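You operate a simulated robot arm through the tools that you are given. There is no shell and no other tool.

You run a simulated robot arm. Do the job below in one go: nothing can be reset, and whatever is moved stays where it is left.

TASK
Find the strongest station on the green card and leave it playing at volume 4.
Fine: press the card's band button, set the gain to 7 and compare the signal figures of all three; send nothing; leave the other controls.

It is judged by the outcome, as a careful person would: the job done as asked, and still so three seconds after it is handed in. It fails if anything else is knocked over, pushed out of place, dropped, spilled or broken.

THE ROBOT
A 7-joint arm with a three-finger gripper, fixed in place. Base frame: the origin is on the floor under the middle of its stand, x ahead of it, y to its left, z up; the work surface is at about z = 0.75. Lengths are in m, angles in degrees, forces in N, time in s.
It reaches about 1.342 m from its shoulder. Its first joint turns from -166.0 to 166.0 degrees. Payload 2.69 kg.
The tool frame sits at the grasp point between the pads (the TCP): z along the fingers, y along the line on which they close. The tips reach 0.03 m beyond it. The gripper opens to 0.128 m; its body begins 0.117 m behind the TCP.
Orientation is told as [roll, pitch, yaw] about the base's x, y, z axes, in that order, counted from this pose: with the fingers straight down and closing along the base's y, the tool's x points along the base's -x, its y along +y and its z along -z.

THE INTERFACE
- The arm moves only by the tool move_arm. Its argument "plan" is a list that holds one entry, the list of rows, each a list of 6 numbers: the shift along the tool's x, y, z in mm, then the turn, a rotation vector about the tool's x, y, z in degrees. In form: [[[dx, dy, dz, rx, ry, rz], ...]]. A call has 1 to 20 rows; each row shifts and turns the commanded pose from where the row before left it, along the tool's axes as they then stand. "fingers" is the closure, from 0 (fully open) to 1 (shut), set as the call begins (left out, the last holds). Each row takes 0.2 s and may step no farther than 0.05 m and 8.6 degrees from the row before; otherwise, or with a gripper value out of range, the whole call is refused. Where a pose cannot be reached the arm comes as near as it can. A force on the tool above 90 N (or 10 N above the force at the start of the call, whichever is more), or a blocked arm, ends the call early, and 0.2 s more pass. The fingers move at their own pace (about 0.127 m/s each) and stop on an object; they squeeze with about 32 N. The grip force told is the motor's: it shows also when the fingers shut on nothing. Time passes only in rows, and 0.2 s behind the last, so rows that do not move let the fingers close. The reply holds the time, the measured pose of the TCP, the force on the tool along the base axes, the opening and the grip force, in the units named above and with some noise, with the torque about the TCP (base axes, N m) and any sound that the robot's microphone picked up.
- Cameras (640 x 400 px; columns grow to the right, rows downward): "scene" is fixed at [0.0559, 0.6552, 1.3152]; the picture's right is [0.18, -0.98, 0.00], its down [-0.58, -0.11, -0.81] and it looks along [0.80, 0.15, -0.59] (base axes); focal length 365 px, centre (320, 200). "wrist" rides on the gripper at [0.058, 0.054, -0.131] in the tool frame; the picture's right is [-0.68, 0.74, 0.00], its down [-0.62, -0.56, -0.55] and it looks along [-0.40, -0.37, 0.84] (tool axes); focal length 234 px, centre (320, 200). There is no depth. A picture from a camera that has moved, and an enlarged one, comes with that camera's place and axes in the base frame and with its lens. The place of the scene camera against the robot may be out by one fixed shift of up to 0.018 m in any direction.
- snapshot(camera): a new picture of that camera. The clock stands still meanwhile.
- slide_trunk(by): moves the trunk up (or, below 0, down) by that many m; the arm rides with it, the base frame stays. It gives what a move gives, with no picture.
- enlarge(camera, box): a new picture of the part [left, top, right, bottom] of that camera's present view, enlarged. The clock stands still meanwhile.
- finish_job(): hands the job in; it is judged then, once.

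Nothing tells you positions but the pictures and the camera data. Unless the task says otherwise, let go and move clear before handing in.

The tools are called after "Request:" as name(argument=value, ...) on one line, values as JSON. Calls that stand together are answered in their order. move_arm: Moves the arm, as the interface text tells. Its arguments: {"type":"object","properties":{"plan":{"type":"array"},"fingers":{"type":"number"}},"required":["plan"]} The other tools are called the same way: slide_trunk (by) moves the trunk up or down; snapshot (camera) takes a picture; enlarge (camera, box) takes an enlarged picture of a part of a camera's view; finish_job () hands the job in.

At the start:

```text
clock: 0.0
ee_pos: [0.4593, 0.6113, 1.0235]
tool_rot: [0.0, 0.1, 0.0]
wrist_force: [0.5, -0.6, 0.9]
ft_torque: [-0.01, 0.01, 0.01]
gripper_width: 0.1283
grasp_force: 0.1
trunk travel left (down, up): [-0.15, 0.2]
```

scene: 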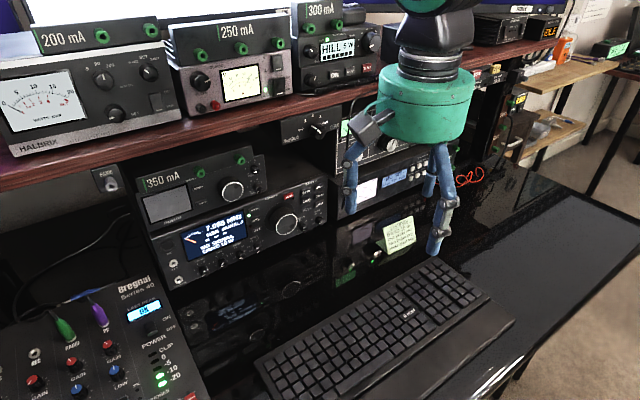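
wrist: 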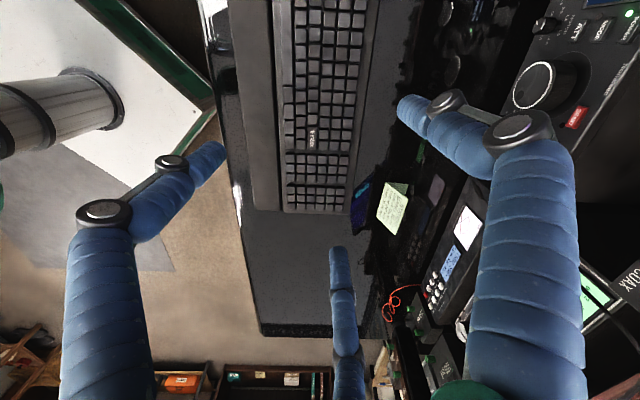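

I see a ham radio desk: a shelf of radios, a transceiver with a lit display, a mixer, a keyboard and a green sticky card. I'll first enlarge the card and the radios to read them.

Request:
enlarge(camera="scene", box=[360, 200, 440, 270])

Request:
enlarge(camera="scene", box=[130, 140, 340, 290])

Request:
enlarge(camera="wrist", box=[360, 170, 420, 240])

Request:
enlarge(camera="scene", box=[270, 90, 480, 240])

Request:
enlarge(camera="scene", box=[0, 0, 200, 150])

Request:
enlarge(camera="scene", box=[160, 0, 400, 140])

Request:
enlarge(camera="scene", box=[0, 270, 200, 400])

```text
5.71 times, centred on (400, 235) of scene
camera zoom: at [0.0559, 0.6552, 1.3152], right [0.18, -0.98, 0.0], down [-0.58, -0.11, -0.81], along [0.8, 0.15, -0.59], focal length 2088 px, centre (-137, 0)
```

zoom: 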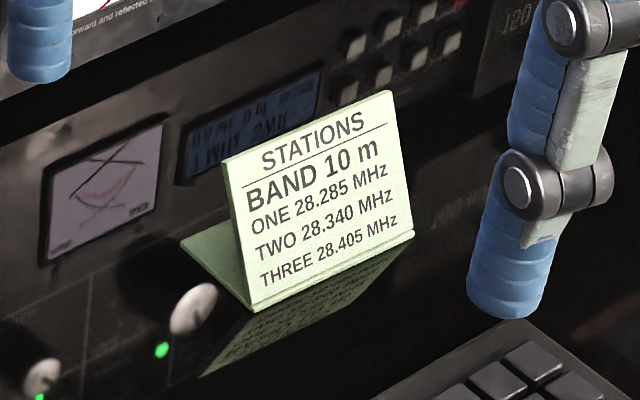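

```text
2.67 times, centred on (235, 215) of scene
camera zoom: at [0.0559, 0.6552, 1.3152], right [0.18, -0.98, 0.0], down [-0.58, -0.11, -0.81], along [0.8, 0.15, -0.59], focal length 974 px, centre (547, 160)
```

zoom: 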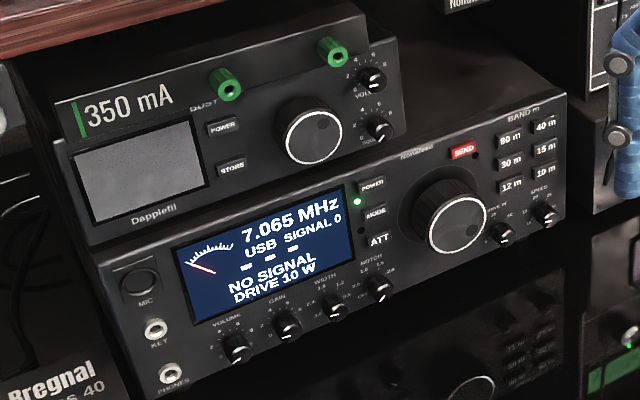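

```text
5.71 times, centred on (390, 205) of wrist
camera zoom: at [0.4022, 0.6641, 1.1544], right [0.68, 0.74, 0.0], down [0.62, -0.56, 0.55], along [0.4, -0.37, -0.84], focal length 1338 px, centre (-80, 171)
```

zoom: 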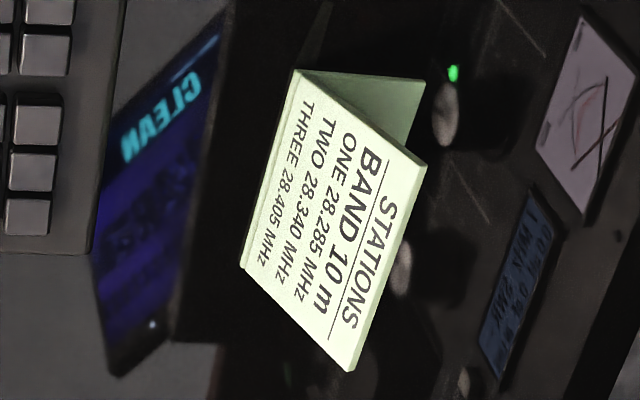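

```text
2.67 times, centred on (375, 165) of scene
camera zoom: at [0.0559, 0.6552, 1.3152], right [0.18, -0.98, 0.0], down [-0.58, -0.11, -0.81], along [0.8, 0.15, -0.59], focal length 974 px, centre (173, 293)
```

zoom: 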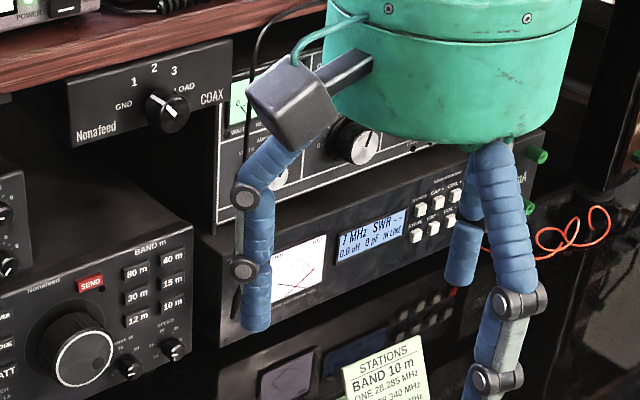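

```text
2.67 times, centred on (100, 75) of scene
camera zoom: at [0.0559, 0.6552, 1.3152], right [0.18, -0.98, 0.0], down [-0.58, -0.11, -0.81], along [0.8, 0.15, -0.59], focal length 974 px, centre (907, 533)
```

zoom: 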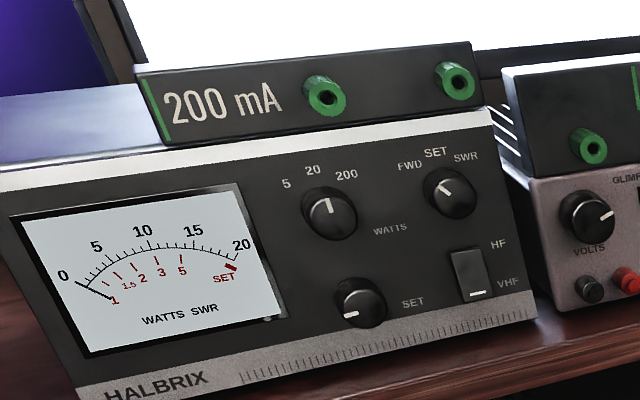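

```text
2.67 times, centred on (280, 70) of scene
camera zoom: at [0.0559, 0.6552, 1.3152], right [0.18, -0.98, 0.0], down [-0.58, -0.11, -0.81], along [0.8, 0.15, -0.59], focal length 974 px, centre (427, 547)
```

zoom: 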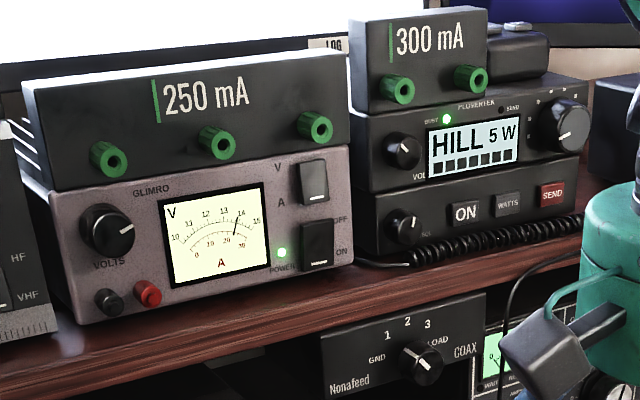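

```text
3.08 times, centred on (100, 335) of scene
camera zoom: at [0.0559, 0.6552, 1.3152], right [0.18, -0.98, 0.0], down [-0.58, -0.11, -0.81], along [0.8, 0.15, -0.59], focal length 1124 px, centre (997, -215)
```

zoom: 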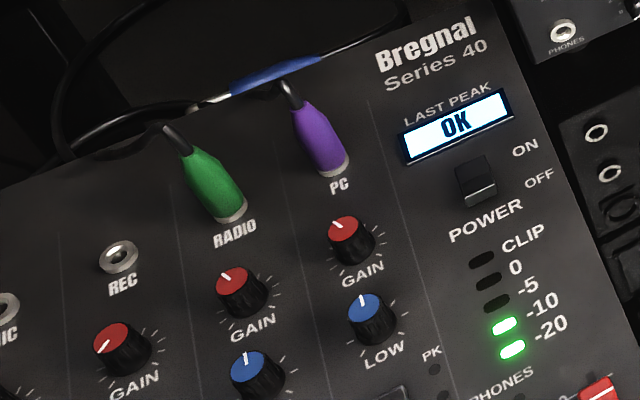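

The card says BAND 10 m with stations 28.285, 28.340 and 28.405 MHz, and the lit "Nonafeed" transceiver (7.065 MHz) is the receiver to use. I'll zoom in on its controls for geometry.

Request:
enlarge(camera="scene", box=[180, 210, 270, 290])

Request:
enlarge(camera="scene", box=[245, 170, 335, 250])

Request:
enlarge(camera="wrist", box=[440, 0, 640, 160])

Request:
enlarge(camera="scene", box=[140, 230, 200, 300])

```text
5.00 times, centred on (225, 250) of scene
camera zoom: at [0.0559, 0.6552, 1.3152], right [0.18, -0.98, 0.0], down [-0.58, -0.11, -0.81], along [0.8, 0.15, -0.59], focal length 1827 px, centre (795, -50)
```

zoom: 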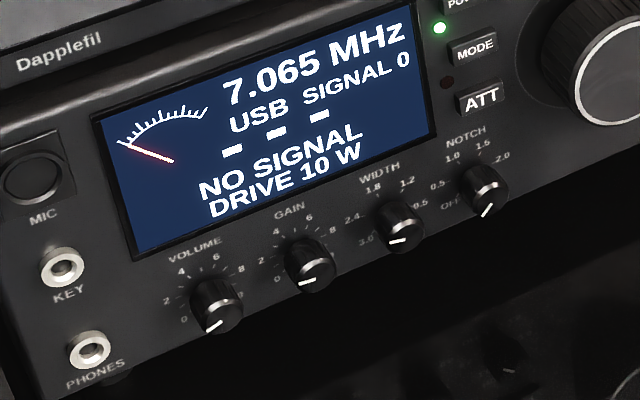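

```text
5.00 times, centred on (290, 210) of scene
camera zoom: at [0.0559, 0.6552, 1.3152], right [0.18, -0.98, 0.0], down [-0.58, -0.11, -0.81], along [0.8, 0.15, -0.59], focal length 1827 px, centre (470, 150)
```

zoom: 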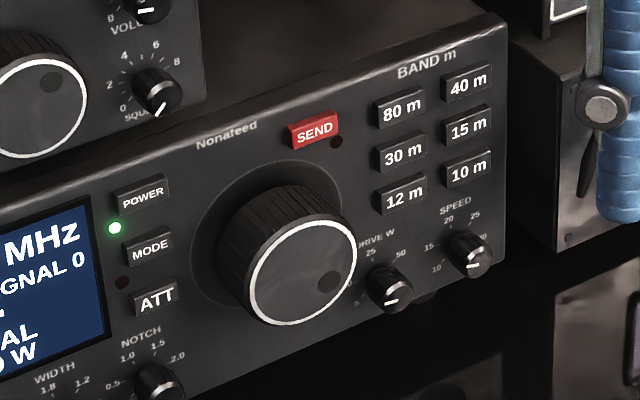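

```text
2.50 times, centred on (540, 80) of wrist
camera zoom: at [0.4022, 0.6641, 1.1544], right [0.68, 0.74, 0.0], down [0.62, -0.56, 0.55], along [0.4, -0.37, -0.84], focal length 585 px, centre (-230, 500)
```

zoom: 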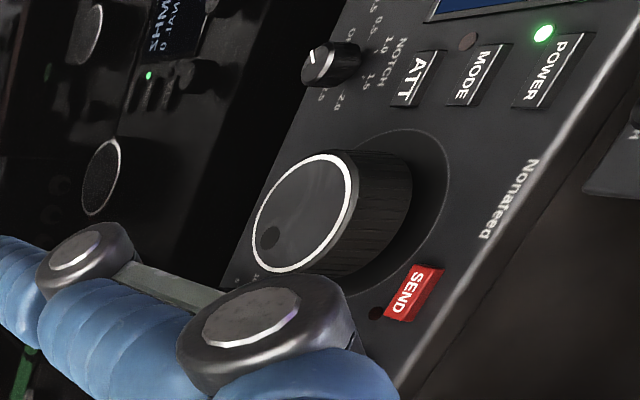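

```text
5.71 times, centred on (170, 265) of scene
camera zoom: at [0.0559, 0.6552, 1.3152], right [0.18, -0.98, 0.0], down [-0.58, -0.11, -0.81], along [0.8, 0.15, -0.59], focal length 2088 px, centre (1177, -171)
```

zoom: 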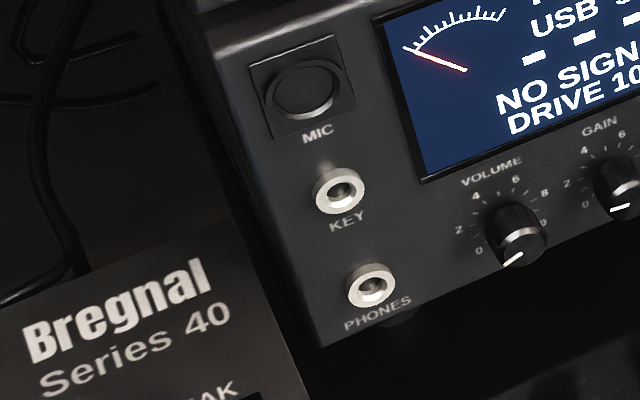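

The transceiver sits at a diagonal with its face toward the arm, and its tuning knob is around (0.59, 0.82, 0.86). Before approaching I'll shut the fingers in free air to see how the tips come together.

Request:
move_arm(plan=[[[0, 0, 0, 0, 0, 0], [0, 0, 0, 0, 0, 0], [0, 0, 0, 0, 0, 0]]], fingers=1)

```text
clock: 0.8
ee_pos: [0.461, 0.6097, 1.0232]
tool_rot: [0.0, 0.1, 0.0]
wrist_force: [-0.6, 0.1, 0.0]
ft_torque: [0.01, 0.01, 0.0]
gripper_width: 0.0023
grasp_force: 31.3
trunk travel left (down, up): [-0.15, 0.2]
```

Request:
snapshot(camera="wrist")

Request:
enlarge(camera="scene", box=[320, 0, 500, 270])

```text
taken
camera wrist: at [0.4022, 0.6641, 1.1544], right [0.68, 0.74, 0.0], down [0.62, -0.56, 0.55], along [0.4, -0.37, -0.84], focal length 234 px, centre (320, 200)
```

wrist: 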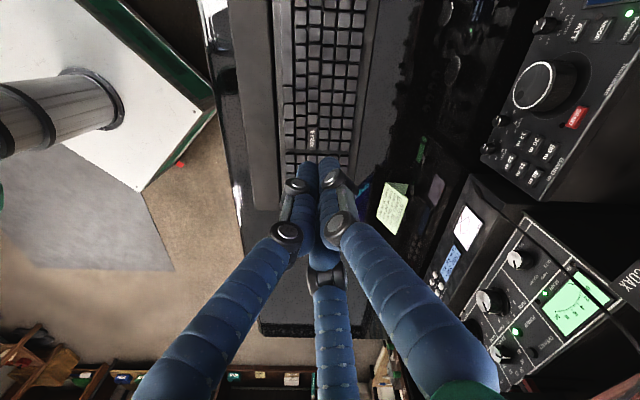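

```text
1.48 times, centred on (410, 135) of scene
camera zoom: at [0.0559, 0.6552, 1.3152], right [0.18, -0.98, 0.0], down [-0.58, -0.11, -0.81], along [0.8, 0.15, -0.59], focal length 541 px, centre (187, 296)
```

zoom: 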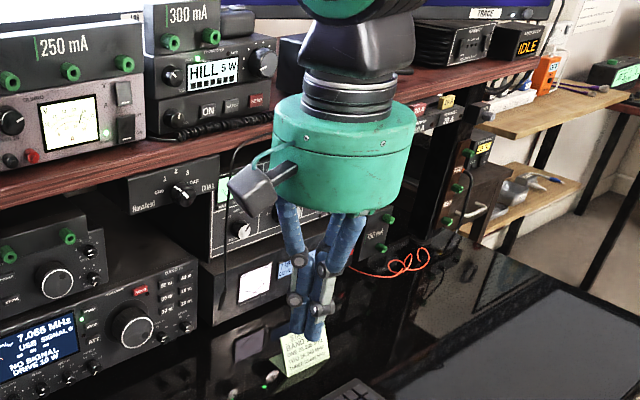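

The three fingers close concentrically to a point, good for both pressing and gripping round knobs. I'll zoom on the tips and on the radio from the wrist camera.

Request:
enlarge(camera="wrist", box=[470, 40, 630, 210])

Request:
enlarge(camera="wrist", box=[260, 140, 380, 260])

Request:
enlarge(camera="scene", box=[370, 120, 450, 250])

```text
2.35 times, centred on (550, 125) of wrist
camera zoom: at [0.4022, 0.6641, 1.1544], right [0.68, 0.74, 0.0], down [0.62, -0.56, 0.55], along [0.4, -0.37, -0.84], focal length 551 px, centre (-221, 376)
```

zoom: 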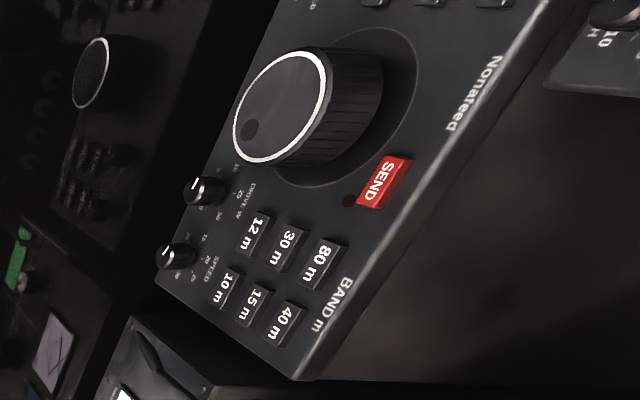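

```text
3.33 times, centred on (320, 200) of wrist
camera zoom: at [0.4022, 0.6641, 1.1544], right [0.68, 0.74, 0.0], down [0.62, -0.56, 0.55], along [0.4, -0.37, -0.84], focal length 781 px, centre (320, 200)
```

zoom: 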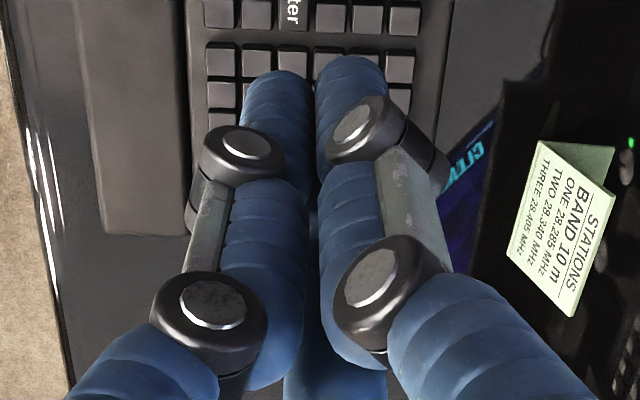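

```text
3.08 times, centred on (410, 185) of scene
camera zoom: at [0.0559, 0.6552, 1.3152], right [0.18, -0.98, 0.0], down [-0.58, -0.11, -0.81], along [0.8, 0.15, -0.59], focal length 1124 px, centre (43, 246)
```

zoom: 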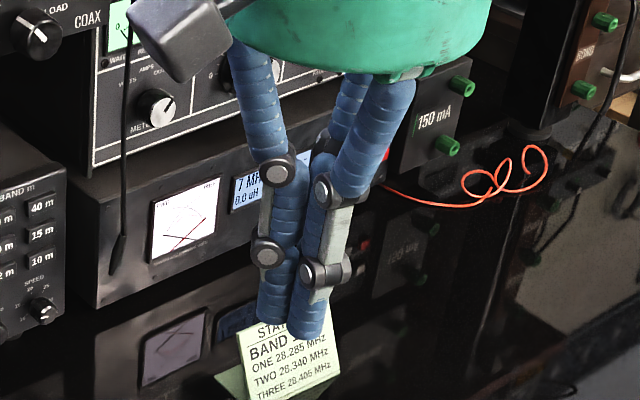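

The tips are ~16 mm wide each and converge symmetrically. I'll now tilt the hand toward the radio in free air above the desk so the wrist camera can look at its face.

Request:
move_arm(plan=[[[0, 0, 0, -8.5, 0, 0], [0, 0, 0, -8.5, 0, 0], [0, 0, 0, -8.5, 0, 0], [0, 0, 0, -8.5, 0, 0], [0, 0, 0, -8.5, 0, 0], [0, 0, 0, -8.5, 0, 0], [0, 0, 0, -8.5, 0, 0], [0, 0, 0, 0, -7.35, 4.25], [0, 0, 0, 0, -7.35, 4.25], [0, 0, 0, 0, -7.35, 4.25], [0, 0, 0, 0, -7.35, 4.25], [0, 0, 0, 0, -7.35, 4.25]]])

```text
clock: 3.4
ee_pos: [0.4594, 0.6102, 1.0242]
tool_rot: [59.5, -0.3, -31.0]
wrist_force: [-0.3, -1.2, -0.7]
ft_torque: [0.0, 0.04, 0.02]
gripper_width: 0.0022
grasp_force: 31.3
out of reach, approached as far as the arm can: row 12
trunk travel left (down, up): [-0.15, 0.2]
```

The hand tilted, though the last yaw step stopped short at -31°. Let me see what the wrist camera shows from here.

Request:
snapshot(camera="wrist")

Request:
snapshot(camera="scene")

```text
taken
camera wrist: at [0.3654, 0.5669, 1.1358], right [0.77, -0.03, 0.64], down [0.14, -0.97, -0.21], along [0.62, 0.25, -0.74], focal length 234 px, centre (320, 200)
```

wrist: 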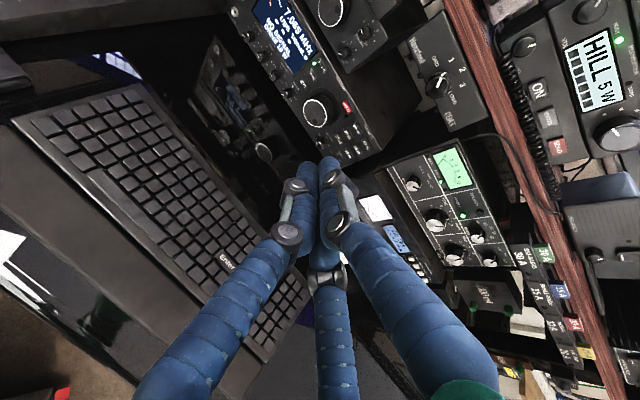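

```text
taken
```

scene: 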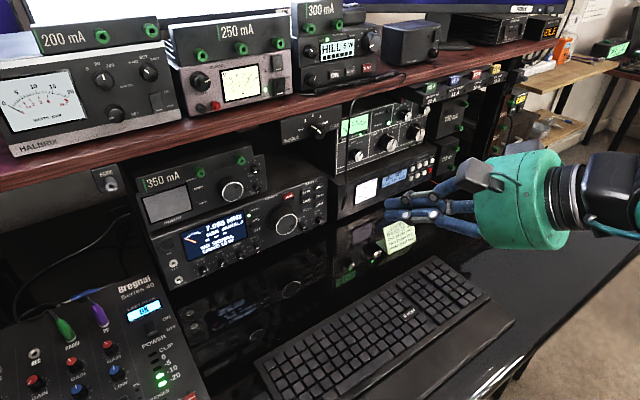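

From here the wrist camera sees the radio's face from another angle; zooming on it lets me triangulate.

Request:
enlarge(camera="wrist", box=[230, 0, 390, 100])

Request:
enlarge(camera="wrist", box=[290, 70, 400, 170])

```text
4.00 times, centred on (310, 50) of wrist
camera zoom: at [0.3654, 0.5669, 1.1358], right [0.77, -0.03, 0.64], down [0.14, -0.97, -0.21], along [0.62, 0.25, -0.74], focal length 937 px, centre (360, 800)
```

zoom: 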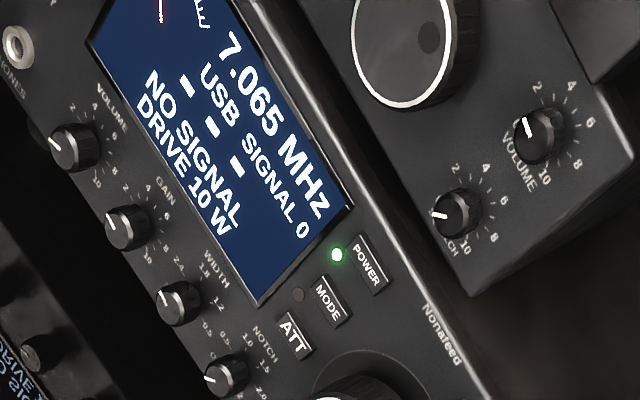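

```text
4.00 times, centred on (345, 120) of wrist
camera zoom: at [0.3654, 0.5669, 1.1358], right [0.77, -0.03, 0.64], down [0.14, -0.97, -0.21], along [0.62, 0.25, -0.74], focal length 937 px, centre (220, 520)
```

zoom: 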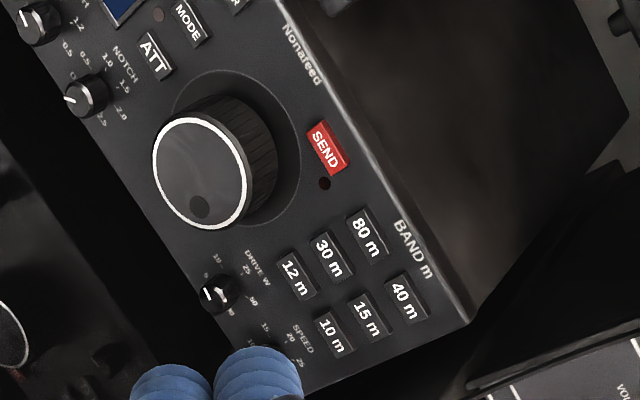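

From the three views the radio's face looks vertical, with its inward normal near (0.70, 0.72, 0). The 10 m button is near (0.687, 0.772, 0.843), and the volume/gain row is at z≈0.81. I'll move part-way toward the button to see how the arm tracks.

Request:
move_arm(plan=[[[-20, -15, 40, 0, 0, 0], [-20, -15, 40, 0, 0, 0], [-20, -15, 40, 0, 0, 0]]])

```text
clock: 4.2
ee_pos: [0.5553, 0.6469, 0.9241]
tool_rot: [59.6, -0.3, -31.1]
wrist_force: [-0.2, 0.3, 1.5]
ft_torque: [-0.05, 0.02, -0.01]
gripper_width: 0.0021
grasp_force: 31.5
trunk travel left (down, up): [-0.15, 0.2]
```

Tracking is accurate. Now I'll yaw to square up with the radio and continue closer.

Request:
move_arm(plan=[[[0, 0, 0, 0, -5.6, 3.3], [0, 0, 0, 0, -5.6, 3.3], [-10, -10, 30, 0, 0, 0]]])

Request:
snapshot(camera="wrist")

Request:
snapshot(camera="scene")

```text
clock: 5.0
ee_pos: [0.5743, 0.6593, 0.9037]
tool_rot: [59.6, -0.1, -34.1]
wrist_force: [-1.1, -1.0, 0.4]
ft_torque: [-0.05, 0.04, -0.03]
gripper_width: 0.002
grasp_force: 31.0
out of reach, approached as far as the arm can: row 1, 2
trunk travel left (down, up): [-0.15, 0.2]
```

```text
taken
camera wrist: at [0.4772, 0.6216, 1.0155], right [0.77, -0.07, 0.64], down [0.08, -0.97, -0.21], along [0.63, 0.21, -0.74], focal length 234 px, centre (320, 200)
```

wrist: 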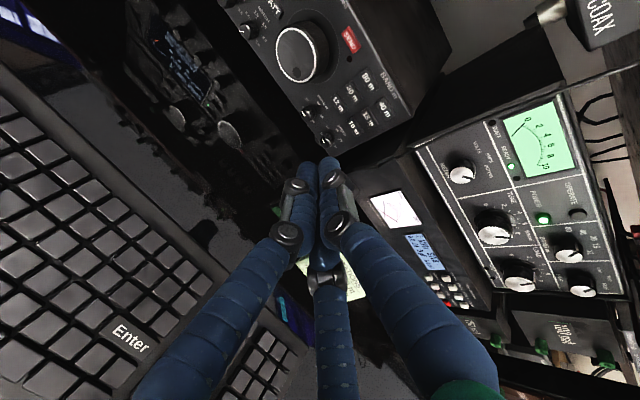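

```text
taken
```

scene: 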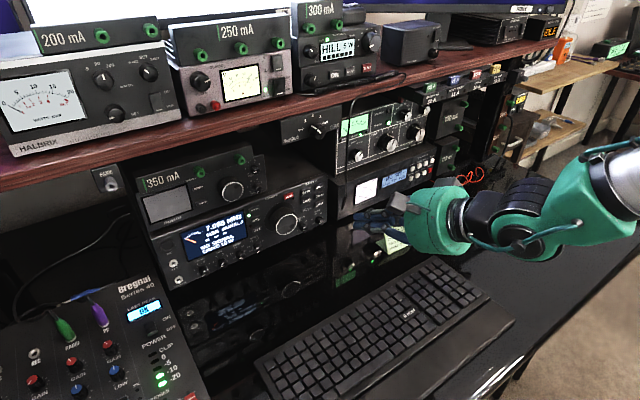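

The arm resists further yaw in this roll. I'll test whether rolling the hand about its own axis frees it, staying well away from the panel.

Request:
move_arm(plan=[[[0, 0, 0, 0, 0, -8.5], [0, 0, 0, 0, 0, -8.5]]])

```text
clock: 5.6
ee_pos: [0.5739, 0.6597, 0.9023]
tool_rot: [58.3, -14.8, -25.2]
wrist_force: [0.0, 0.5, 0.6]
ft_torque: [0.01, 0.0, 0.02]
gripper_width: 0.0026
grasp_force: 32.3
trunk travel left (down, up): [-0.15, 0.2]
```

Request:
move_arm(plan=[[[0, 0, 0, 2.0, -6.6, 4.05]]])

```text
clock: 6.0
ee_pos: [0.5741, 0.6592, 0.9019]
tool_rot: [58.3, -14.7, -25.3]
wrist_force: [0.1, 0.2, 0.3]
ft_torque: [-0.02, 0.0, -0.02]
gripper_width: 0.0021
grasp_force: 31.6
out of reach, approached as far as the arm can: row 1
trunk travel left (down, up): [-0.15, 0.2]
```

Rolling did not free the yaw, so a wrist or elbow joint is probably at its limit because the shoulder is high. I'll raise the hand and lower the trunk by the same amount so the forearm comes in flatter.

Request:
move_arm(plan=[[[-9.5, 31, -19, 0, 0, 0], [-9.5, 31, -19, 0, 0, 0], [-9.5, 31, -19, 0, 0, 0], [-9.5, 31, -19, 0, 0, 0]]])

Request:
slide_trunk(by=-0.14)

Request:
move_arm(plan=[[[0, 0, 0, 2.0, -6.6, 4.05], [0, 0, 0, 2.0, -6.6, 4.05]]])

```text
clock: 7.0
ee_pos: [0.5746, 0.6613, 1.0515]
tool_rot: [58.2, -14.6, -25.2]
wrist_force: [0.3, -1.2, -0.1]
ft_torque: [0.07, -0.05, -0.01]
gripper_width: 0.002
grasp_force: 31.5
trunk travel left (down, up): [-0.15, 0.2]
```

```text
clock: 8.7
ee_pos: [0.5725, 0.6618, 0.9116]
tool_rot: [58.4, -14.7, -25.3]
wrist_force: [-0.1, -0.1, 0.6]
ft_torque: [-0.01, 0.03, -0.03]
gripper_width: 0.0019
grasp_force: 31.9
trunk travel left (down, up): [-0.01, 0.34]
```

```text
clock: 9.3
ee_pos: [0.5963, 0.6436, 0.9102]
tool_rot: [54.3, -11.0, -32.2]
wrist_force: [0.1, 0.2, 0.4]
ft_torque: [0.07, 0.02, 0.06]
gripper_width: 0.002
grasp_force: 31.2
out of reach, approached as far as the arm can: row 1, 2
trunk travel left (down, up): [-0.01, 0.34]
```

The trunk is down and the yaw improved, though not fully. I'll look at the arm's posture.

Request:
snapshot(camera="scene")

Request:
snapshot(camera="wrist")

```text
taken
```

scene: 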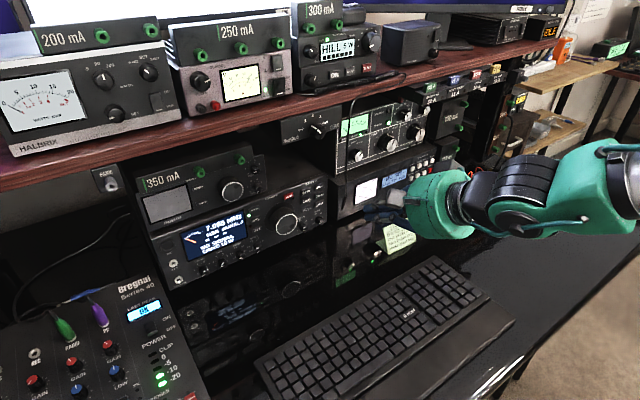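

```text
taken
camera wrist: at [0.4886, 0.6238, 1.0159], right [0.69, 0.07, 0.72], down [0.12, -0.99, -0.02], along [0.71, 0.1, -0.7], focal length 234 px, centre (320, 200)
```

wrist: 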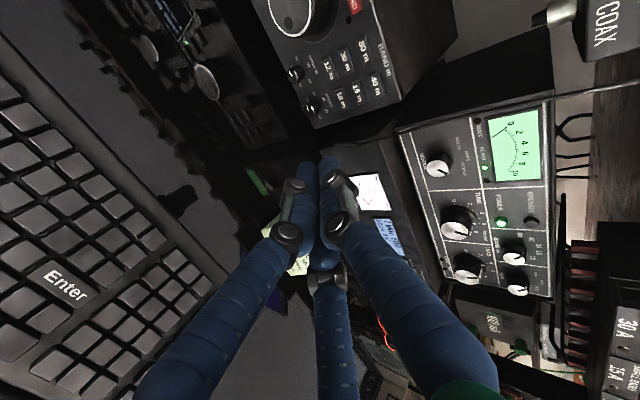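

I suspect the forearm roll is at its stop, because I brought the hand round from the left side. I'll go back to fingers-down and come round from the other side, pitching toward +x and then yawing left.

Request:
move_arm(plan=[[[0, 0, -20, 7.64, 1.83, 0], [0, 0, -20, 7.64, 1.83, 0], [0, 0, -20, 7.64, 1.83, 0], [0, 0, -20, 7.64, 1.83, 0], [0, 0, -20, 7.64, 1.83, 0], [0, 0, -20, 7.64, 1.83, 0], [0, 0, -20, 7.64, 1.83, 0]]])

```text
clock: 10.9
ee_pos: [0.5658, 0.6377, 0.9606]
tool_rot: [36.9, -5.2, -27.0]
wrist_force: [0.3, -0.2, 0.7]
ft_torque: [0.01, -0.01, 0.04]
gripper_width: 0.0024
grasp_force: 31.8
out of reach, approached as far as the arm can: row 2, 3, 4, 5, 6, 7
trunk travel left (down, up): [-0.01, 0.34]
```

The way back is also being limited with the trunk low, so I'll restore the trunk height first, then straighten the hand down.

Request:
slide_trunk(by=0.14)

Request:
move_arm(plan=[[[0, 0, 0, 7.64, 1.83, 0], [0, 0, 0, 7.64, 1.83, 0], [0, 0, 0, 7.64, 1.83, 0], [0, 0, 0, 7.64, 1.83, 0]]])

```text
clock: 12.5
ee_pos: [0.5654, 0.6381, 1.1002]
tool_rot: [36.8, -5.3, -26.9]
wrist_force: [-0.4, -0.6, 0.3]
ft_torque: [0.0, 0.0, -0.04]
gripper_width: 0.0022
grasp_force: 31.4
trunk travel left (down, up): [-0.15, 0.2]
```

```text
clock: 13.5
ee_pos: [0.5661, 0.6369, 1.0994]
tool_rot: [5.9, 1.5, -24.2]
wrist_force: [0.1, 0.2, 0.9]
ft_torque: [0.03, -0.05, 0.05]
gripper_width: 0.0022
grasp_force: 31.7
trunk travel left (down, up): [-0.15, 0.2]
```

Now nearly fingers-down. I'll tilt toward azimuth ~20° (right of the arm's own plane) this time.

Request:
move_arm(plan=[[[0, 0, 0, -5.9, -6.1, 0], [0, 0, 0, -5.9, -6.1, 0], [0, 0, 0, -5.9, -6.1, 0], [0, 0, 0, -5.9, -6.1, 0], [0, 0, 0, -5.9, -6.1, 0], [0, 0, 0, -5.9, -6.1, 0], [0, 0, 0, -5.9, -6.1, 0]]])

```text
clock: 15.1
ee_pos: [0.5663, 0.6389, 1.1046]
tool_rot: [56.6, -34.7, -46.5]
wrist_force: [-0.6, -0.4, 1.3]
ft_torque: [-0.04, 0.18, 0.01]
gripper_width: 0.0022
grasp_force: 31.5
trunk travel left (down, up): [-0.15, 0.2]
```

That worked with no limit. Now yaw left to face the radio squarely.

Request:
move_arm(plan=[[[0, 0, 0, -4.38, 5.28, -3.48], [0, 0, 0, -4.38, 5.28, -3.48], [0, 0, 0, -4.38, 5.28, -3.48]]])

Request:
snapshot(camera="wrist")

Request:
snapshot(camera="scene")

```text
clock: 15.9
ee_pos: [0.5669, 0.6567, 1.13]
tool_rot: [54.1, -34.6, -22.7]
wrist_force: [0.2, -0.5, -0.4]
ft_torque: [0.01, -0.02, 0.03]
gripper_width: 0.002
grasp_force: 31.2
out of reach, approached as far as the arm can: row 2, 3
trunk travel left (down, up): [-0.15, 0.2]
```

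```text
taken
camera wrist: at [0.4299, 0.6335, 1.1952], right [0.37, 0.31, 0.87], down [0.24, -0.94, 0.24], along [0.9, 0.12, -0.42], focal length 234 px, centre (320, 200)
```

wrist: 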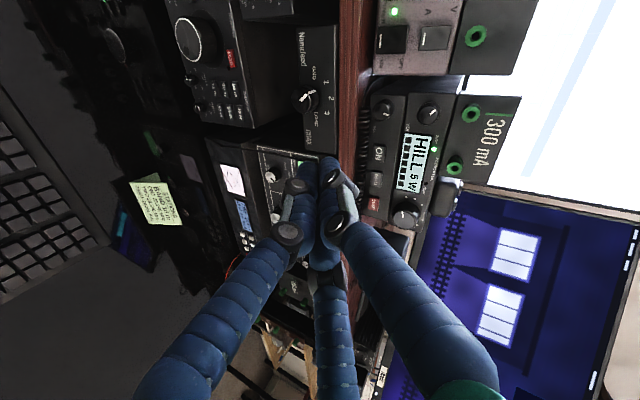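

```text
taken
```

scene: 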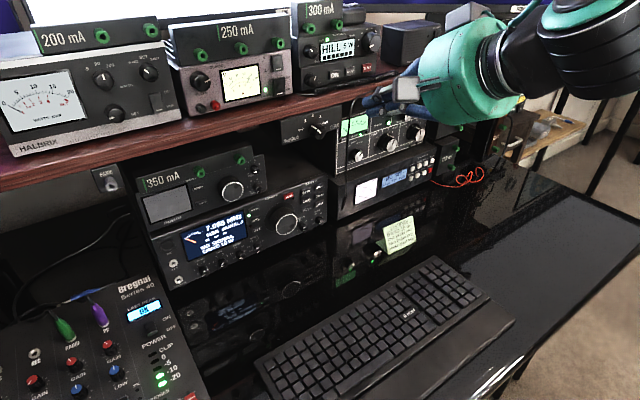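

The hand now faces azimuth 45°, tilted 29° down. I'll descend in front of the radio, staying about 17 cm clear of its face.

Request:
move_arm(plan=[[[22.7, -26.7, 19.3, 0, 0, 0], [22.7, -26.7, 19.3, 0, 0, 0], [22.7, -26.7, 19.3, 0, 0, 0], [22.7, -26.7, 19.3, 0, 0, 0], [22.7, -26.7, 19.3, 0, 0, 0]]])

```text
clock: 17.1
ee_pos: [0.5771, 0.724, 1.0086]
tool_rot: [50.3, -34.7, -22.0]
wrist_force: [-1.6, -0.8, 0.5]
ft_torque: [-0.04, 0.08, 0.06]
gripper_width: 0.0022
grasp_force: 31.2
out of reach, approached as far as the arm can: row 1, 2, 3, 4, 5
trunk travel left (down, up): [-0.15, 0.2]
```

The arm drifts because it can't fold far enough at this trunk height. Lowering the trunk in this posture is clear of everything (tips still ~5 cm off the tuning knob and ~9 cm above the desk), so I'll do that.

Request:
slide_trunk(by=-0.1)

Request:
snapshot(camera="scene")

Request:
snapshot(camera="wrist")

```text
clock: 18.5
ee_pos: [0.5754, 0.7239, 0.9084]
tool_rot: [50.2, -34.5, -21.9]
wrist_force: [0.4, 0.2, -1.1]
ft_torque: [-0.02, 0.0, -0.02]
gripper_width: 0.0021
grasp_force: 31.7
trunk travel left (down, up): [-0.05, 0.3]
```

```text
taken
```

scene: 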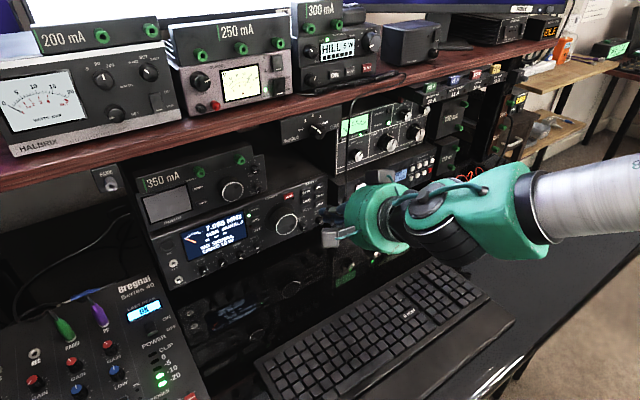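

```text
taken
camera wrist: at [0.4404, 0.7074, 0.9773], right [0.39, 0.35, 0.85], down [0.22, -0.93, 0.28], along [0.89, 0.08, -0.45], focal length 234 px, centre (320, 200)
```

wrist: 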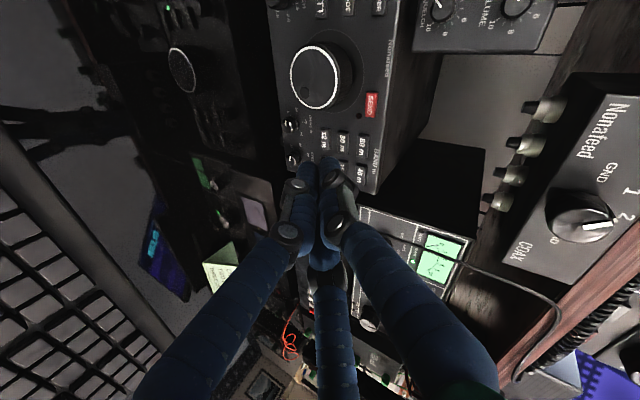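

The radio's face is now right ahead, and the tips are well clear of it. I'll roll the hand about its axis so one finger points up, which makes it the leading finger for pressing, and see if the arm follows.

Request:
move_arm(plan=[[[0, 0, -10, 0, 0, 8.5], [0, 0, -10, 0, 0, 8.5], [0, 0, 0, 0, 0, 8.5], [0, 0, 0, 0, 0, 8.5], [0, 0, 0, 0, 0, 8.5]]])

```text
clock: 19.7
ee_pos: [0.5894, 0.7532, 0.9657]
tool_rot: [57.1, 0.5, -47.3]
wrist_force: [0.1, 0.0, 0.3]
ft_torque: [0.0, 0.06, -0.03]
gripper_width: 0.0022
grasp_force: 31.6
out of reach, approached as far as the arm can: row 1, 2, 3, 4, 5
trunk travel left (down, up): [-0.05, 0.3]
```

The orientation I want is reached (axis ~33° down, squared to the face), but the hand drifted up and out by a few cm. I'll lower the trunk the last bit and test how moves behave here.

Request:
slide_trunk(by=-0.05)

Request:
move_arm(plan=[[[-20, 0, 0, 0, 0, 0], [-20, 0, 0, 0, 0, 0]]])

```text
clock: 20.6
ee_pos: [0.5906, 0.7543, 0.9167]
tool_rot: [57.2, 0.4, -47.4]
wrist_force: [0.3, -1.1, 0.4]
ft_torque: [-0.05, 0.02, 0.0]
gripper_width: 0.0023
grasp_force: 31.3
trunk travel left (down, up): [0.0, 0.35]
```

```text
clock: 21.2
ee_pos: [0.6161, 0.7253, 0.9154]
tool_rot: [57.2, 0.3, -47.4]
wrist_force: [0.1, 0.3, -0.2]
ft_torque: [-0.03, -0.02, -0.04]
gripper_width: 0.002
grasp_force: 31.6
trunk travel left (down, up): [0.0, 0.35]
```

Moves now track exactly. I'll descend and shift right to line up in front of the 10 m button, keeping ~5 cm off it.

Request:
move_arm(plan=[[[-9.3, -25.2, 16.3, 0, 0, 0], [-9.3, -25.2, 16.3, 0, 0, 0]]])

Request:
snapshot(camera="wrist")

Request:
snapshot(camera="scene")

```text
clock: 21.8
ee_pos: [0.6433, 0.7264, 0.8734]
tool_rot: [56.2, 0.3, -47.3]
wrist_force: [0.7, 0.3, 0.8]
ft_torque: [-0.03, 0.09, -0.03]
gripper_width: 0.0019
grasp_force: 31.0
out of reach, approached as far as the arm can: row 1, 2
trunk travel left (down, up): [0.0, 0.35]
```

```text
taken
camera wrist: at [0.5456, 0.7154, 0.9905], right [0.76, -0.22, 0.61], down [-0.15, -0.97, -0.17], along [0.63, 0.04, -0.78], focal length 234 px, centre (320, 200)
```

wrist: 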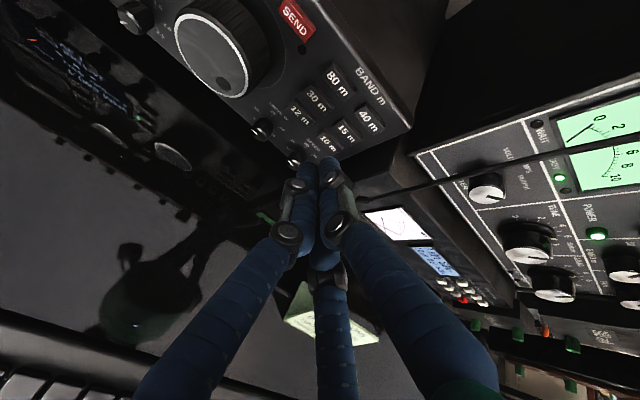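

```text
taken
```

scene: 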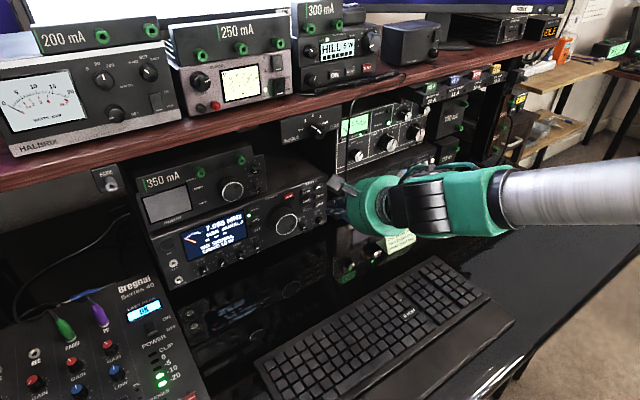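

The arm edges outward as it goes low, but the tip now sits up and in front of the 10 m button, so pressing along the tool axis should land on it. I'll zoom to check the alignment.

Request:
enlarge(camera="wrist", box=[250, 50, 410, 210])

Request:
enlarge(camera="scene", box=[270, 160, 370, 250])

```text
2.50 times, centred on (330, 130) of wrist
camera zoom: at [0.5456, 0.7154, 0.9905], right [0.76, -0.22, 0.61], down [-0.15, -0.97, -0.17], along [0.63, 0.04, -0.78], focal length 585 px, centre (295, 375)
```

zoom: 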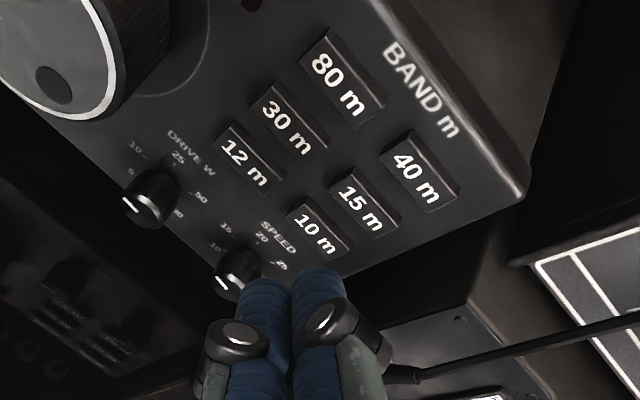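

```text
4.44 times, centred on (320, 205) of scene
camera zoom: at [0.0559, 0.6552, 1.3152], right [0.18, -0.98, 0.0], down [-0.58, -0.11, -0.81], along [0.8, 0.15, -0.59], focal length 1624 px, centre (320, 178)
```

zoom: 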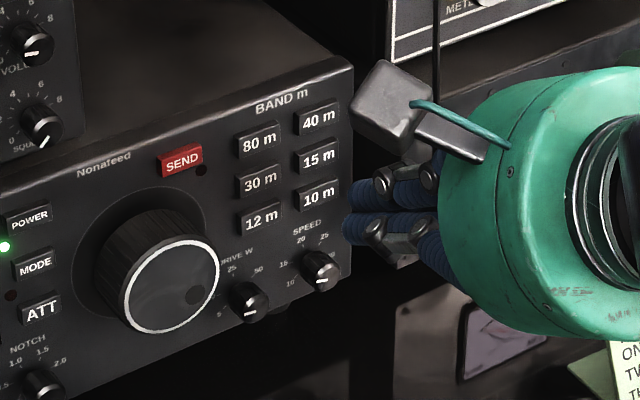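

The 10 m button comes out at (0.688, 0.771, 0.843) consistently from three wrist views, and the upper fingertip is ~39 mm short of it almost exactly along the tool axis. I'll advance 30 mm and recheck.

Request:
move_arm(plan=[[[1, 0, 10, 0, 0, 0], [1, 0, 10, 0, 0, 0], [0.5, 0, 10, 0, 0, 0]]])

Request:
enlarge(camera="wrist", box=[250, 50, 410, 210])

Request:
enlarge(camera="scene", box=[270, 160, 370, 250])

```text
clock: 22.6
ee_pos: [0.6596, 0.7443, 0.8557]
tool_rot: [56.9, 0.4, -47.5]
wrist_force: [-0.5, -0.9, 0.7]
ft_torque: [-0.01, 0.01, 0.03]
gripper_width: 0.002
grasp_force: 31.9
trunk travel left (down, up): [0.0, 0.35]
```

```text
2.50 times, centred on (330, 130) of wrist
camera zoom: at [0.5621, 0.7324, 0.9732], right [0.76, -0.23, 0.61], down [-0.15, -0.97, -0.18], along [0.64, 0.04, -0.77], focal length 585 px, centre (295, 375)
```

zoom: 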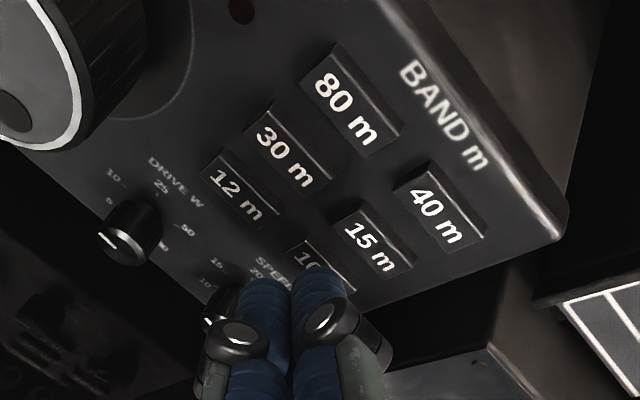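

```text
4.44 times, centred on (320, 205) of scene
camera zoom: at [0.0559, 0.6552, 1.3152], right [0.18, -0.98, 0.0], down [-0.58, -0.11, -0.81], along [0.8, 0.15, -0.59], focal length 1624 px, centre (320, 178)
```

zoom: 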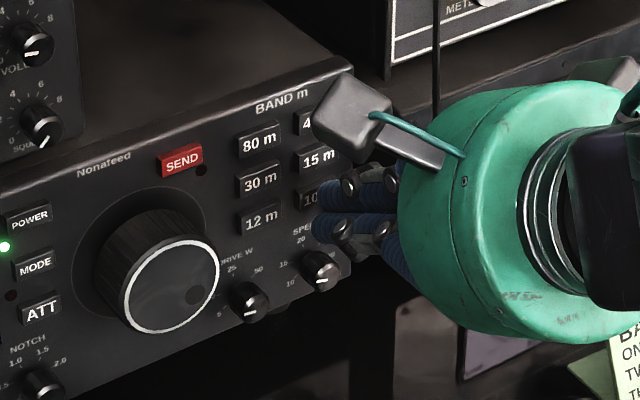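

The tip is about 7–8 mm short of the 10 m button and lined up with it. I'll ease in with small steps and watch the force.

Request:
move_arm(plan=[[[0.2, -1.2, 5.5, 0, 0, 0], [0.2, 1.6, 2.5, 0, 0, 0]]])

Request:
enlarge(camera="scene", box=[190, 210, 280, 280])

Request:
enlarge(camera="wrist", box=[270, 100, 370, 200])

```text
clock: 23.2
ee_pos: [0.6661, 0.7486, 0.8525]
tool_rot: [57.3, 0.4, -47.3]
wrist_force: [-0.4, -0.7, 0.6]
ft_torque: [0.0, 0.01, -0.01]
gripper_width: 0.0021
grasp_force: 31.1
trunk travel left (down, up): [0.0, 0.35]
```

```text
5.71 times, centred on (235, 245) of scene
camera zoom: at [0.0559, 0.6552, 1.3152], right [0.18, -0.98, 0.0], down [-0.58, -0.11, -0.81], along [0.8, 0.15, -0.59], focal length 2088 px, centre (806, -57)
```

zoom: 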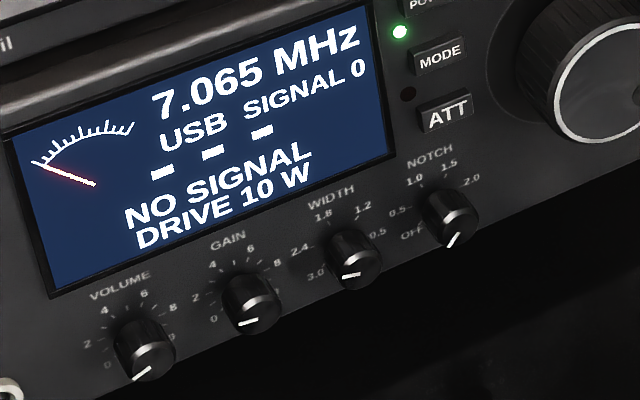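

```text
4.00 times, centred on (320, 150) of wrist
camera zoom: at [0.5674, 0.7363, 0.9687], right [0.75, -0.23, 0.61], down [-0.15, -0.97, -0.18], along [0.64, 0.05, -0.77], focal length 937 px, centre (320, 400)
```

zoom: 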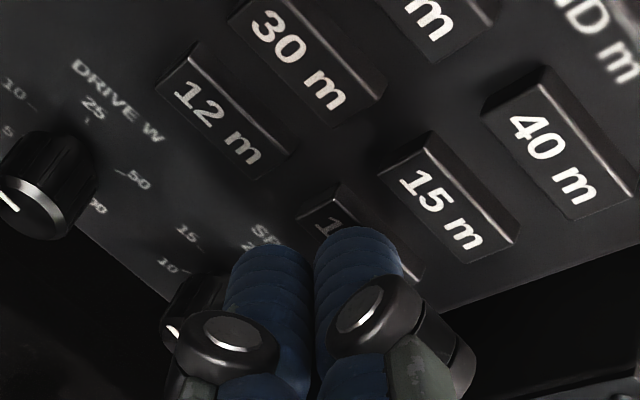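

Request:
move_arm(plan=[[[0.2, 1.6, 2.5, 0, 0, 0], [0.2, 1.6, 2.5, 0, 0, 0]]])

Request:
enlarge(camera="scene", box=[190, 210, 280, 280])

Request:
enlarge(camera="wrist", box=[270, 100, 370, 200])

```text
clock: 23.8
ee_pos: [0.6679, 0.7526, 0.8516]
tool_rot: [57.1, 0.3, -47.4]
wrist_force: [-23.7, -26.7, 9.6]
ft_torque: [0.15, -0.28, -0.03]
gripper_width: 0.0019
grasp_force: 31.5
trunk travel left (down, up): [0.0, 0.35]
heard: click
```

```text
5.71 times, centred on (235, 245) of scene
camera zoom: at [0.0559, 0.6552, 1.3152], right [0.18, -0.98, 0.0], down [-0.58, -0.11, -0.81], along [0.8, 0.15, -0.59], focal length 2088 px, centre (806, -57)
```

zoom: 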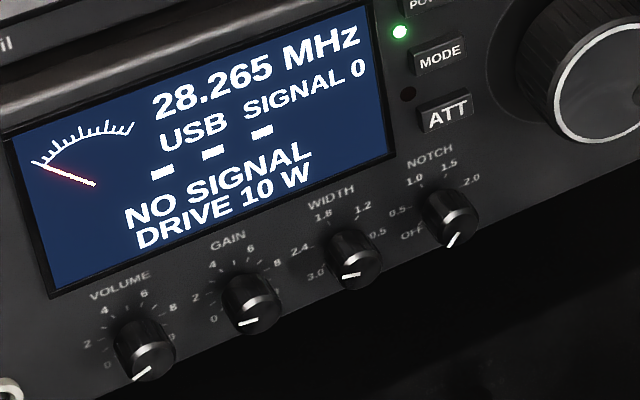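

```text
4.00 times, centred on (320, 150) of wrist
camera zoom: at [0.5701, 0.7391, 0.9685], right [0.75, -0.23, 0.61], down [-0.15, -0.97, -0.18], along [0.64, 0.04, -0.77], focal length 937 px, centre (320, 400)
```

zoom: 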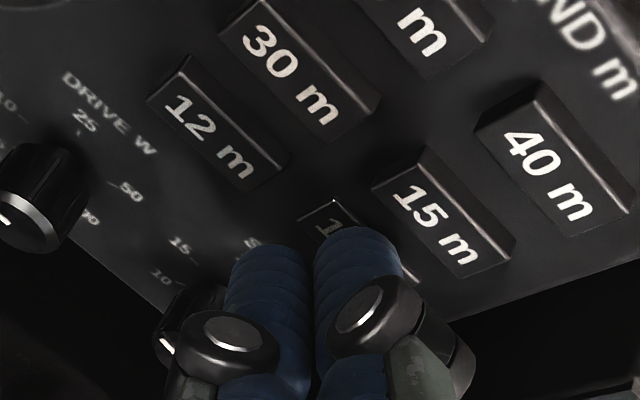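

Click, and the display now reads 28.265 MHz on the 10 m band. I'll back off and up, then check the pose.

Request:
move_arm(plan=[[[-1.2, -10.9, -16.7, 0, 0, 0], [-0.6, 11.3, -19.3, 0, 0, 0], [-0.6, 11.3, -19.3, 0, 0, 0], [-0.6, 11.3, -19.3, 0, 0, 0]]])

```text
clock: 24.8
ee_pos: [0.6365, 0.7173, 0.913]
tool_rot: [57.0, 0.3, -47.4]
wrist_force: [-1.2, 0.1, -0.3]
ft_torque: [0.02, 0.0, 0.0]
gripper_width: 0.002
grasp_force: 31.6
out of reach, approached as far as the arm can: row 1
trunk travel left (down, up): [0.0, 0.35]
```

Now I'll move left to stand in front of the tuning knob, higher and clear of it, and look at it and the small knobs.

Request:
move_arm(plan=[[[40, 6.3, -4.1, 0, 0, 0], [40, 6.3, -4.1, 0, 0, 0]]])

Request:
snapshot(camera="wrist")

Request:
snapshot(camera="scene")

```text
clock: 25.4
ee_pos: [0.5829, 0.7747, 0.9291]
tool_rot: [57.1, 0.4, -47.5]
wrist_force: [0.5, -1.0, 0.0]
ft_torque: [0.07, 0.0, 0.06]
gripper_width: 0.0021
grasp_force: 31.7
trunk travel left (down, up): [0.0, 0.35]
```

```text
taken
camera wrist: at [0.4836, 0.7631, 1.0463], right [0.76, -0.23, 0.61], down [-0.15, -0.97, -0.18], along [0.64, 0.05, -0.77], focal length 234 px, centre (320, 200)
```

wrist: 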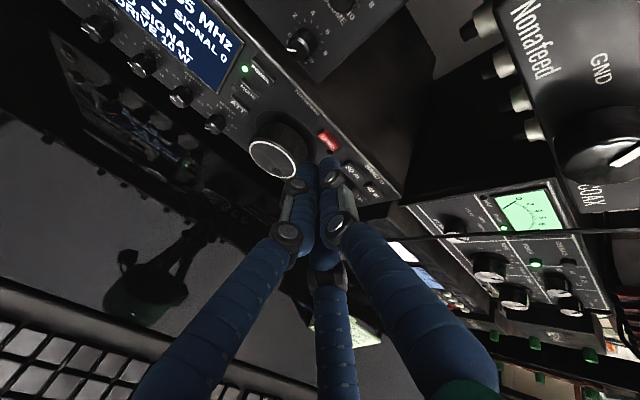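

```text
taken
```

scene: 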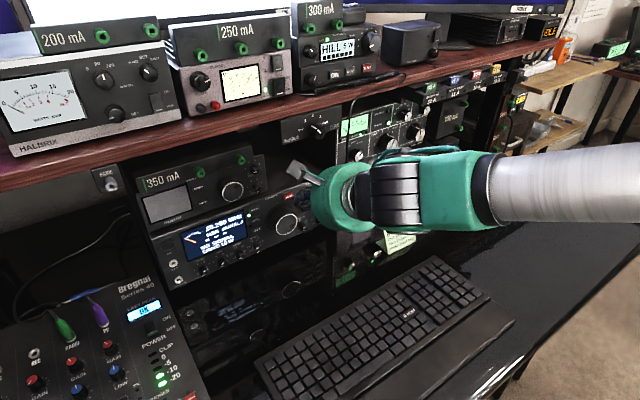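

Tracking stays good. I'll test whether the hand can level out more (less downward tilt) here in the clear.

Request:
move_arm(plan=[[[0, 0, -10, -6, 0, 0], [0, 0, -10, -6, 0, 0]]])

```text
clock: 26.0
ee_pos: [0.5856, 0.7782, 0.9392]
tool_rot: [59.3, 0.3, -47.3]
wrist_force: [0.0, -0.3, 0.2]
ft_torque: [-0.01, 0.01, -0.01]
gripper_width: 0.0023
grasp_force: 31.0
out of reach, approached as far as the arm can: row 1, 2
trunk travel left (down, up): [0.0, 0.35]
```

The arm is at its bend limit here, so rather than tilting up I'll yaw the hand left a little, toward the forearm direction. To stay away from SEND while doing so, I'll first rise 4 cm.

Request:
move_arm(plan=[[[0, 34, -20.5, 0, 0, 0], [0, 0, 0, 0, 6.45, -3.83], [0, 0, 0, 0, 6.45, -3.83]]])

```text
clock: 26.8
ee_pos: [0.5862, 0.7788, 0.9815]
tool_rot: [59.4, 0.3, -32.2]
wrist_force: [-2.0, -0.3, 0.2]
ft_torque: [-0.03, -0.06, -0.08]
gripper_width: 0.002
grasp_force: 31.4
trunk travel left (down, up): [0.0, 0.35]
```

Request:
move_arm(plan=[[[0, 0, -5, -7, 0, 0], [0, 0, -5, -7, 0, 0]]])

```text
clock: 27.4
ee_pos: [0.5816, 0.7724, 0.9859]
tool_rot: [73.5, 0.3, -32.3]
wrist_force: [-0.6, 1.0, 0.2]
ft_torque: [-0.01, 0.0, 0.02]
gripper_width: 0.0021
grasp_force: 31.0
trunk travel left (down, up): [0.0, 0.35]
```

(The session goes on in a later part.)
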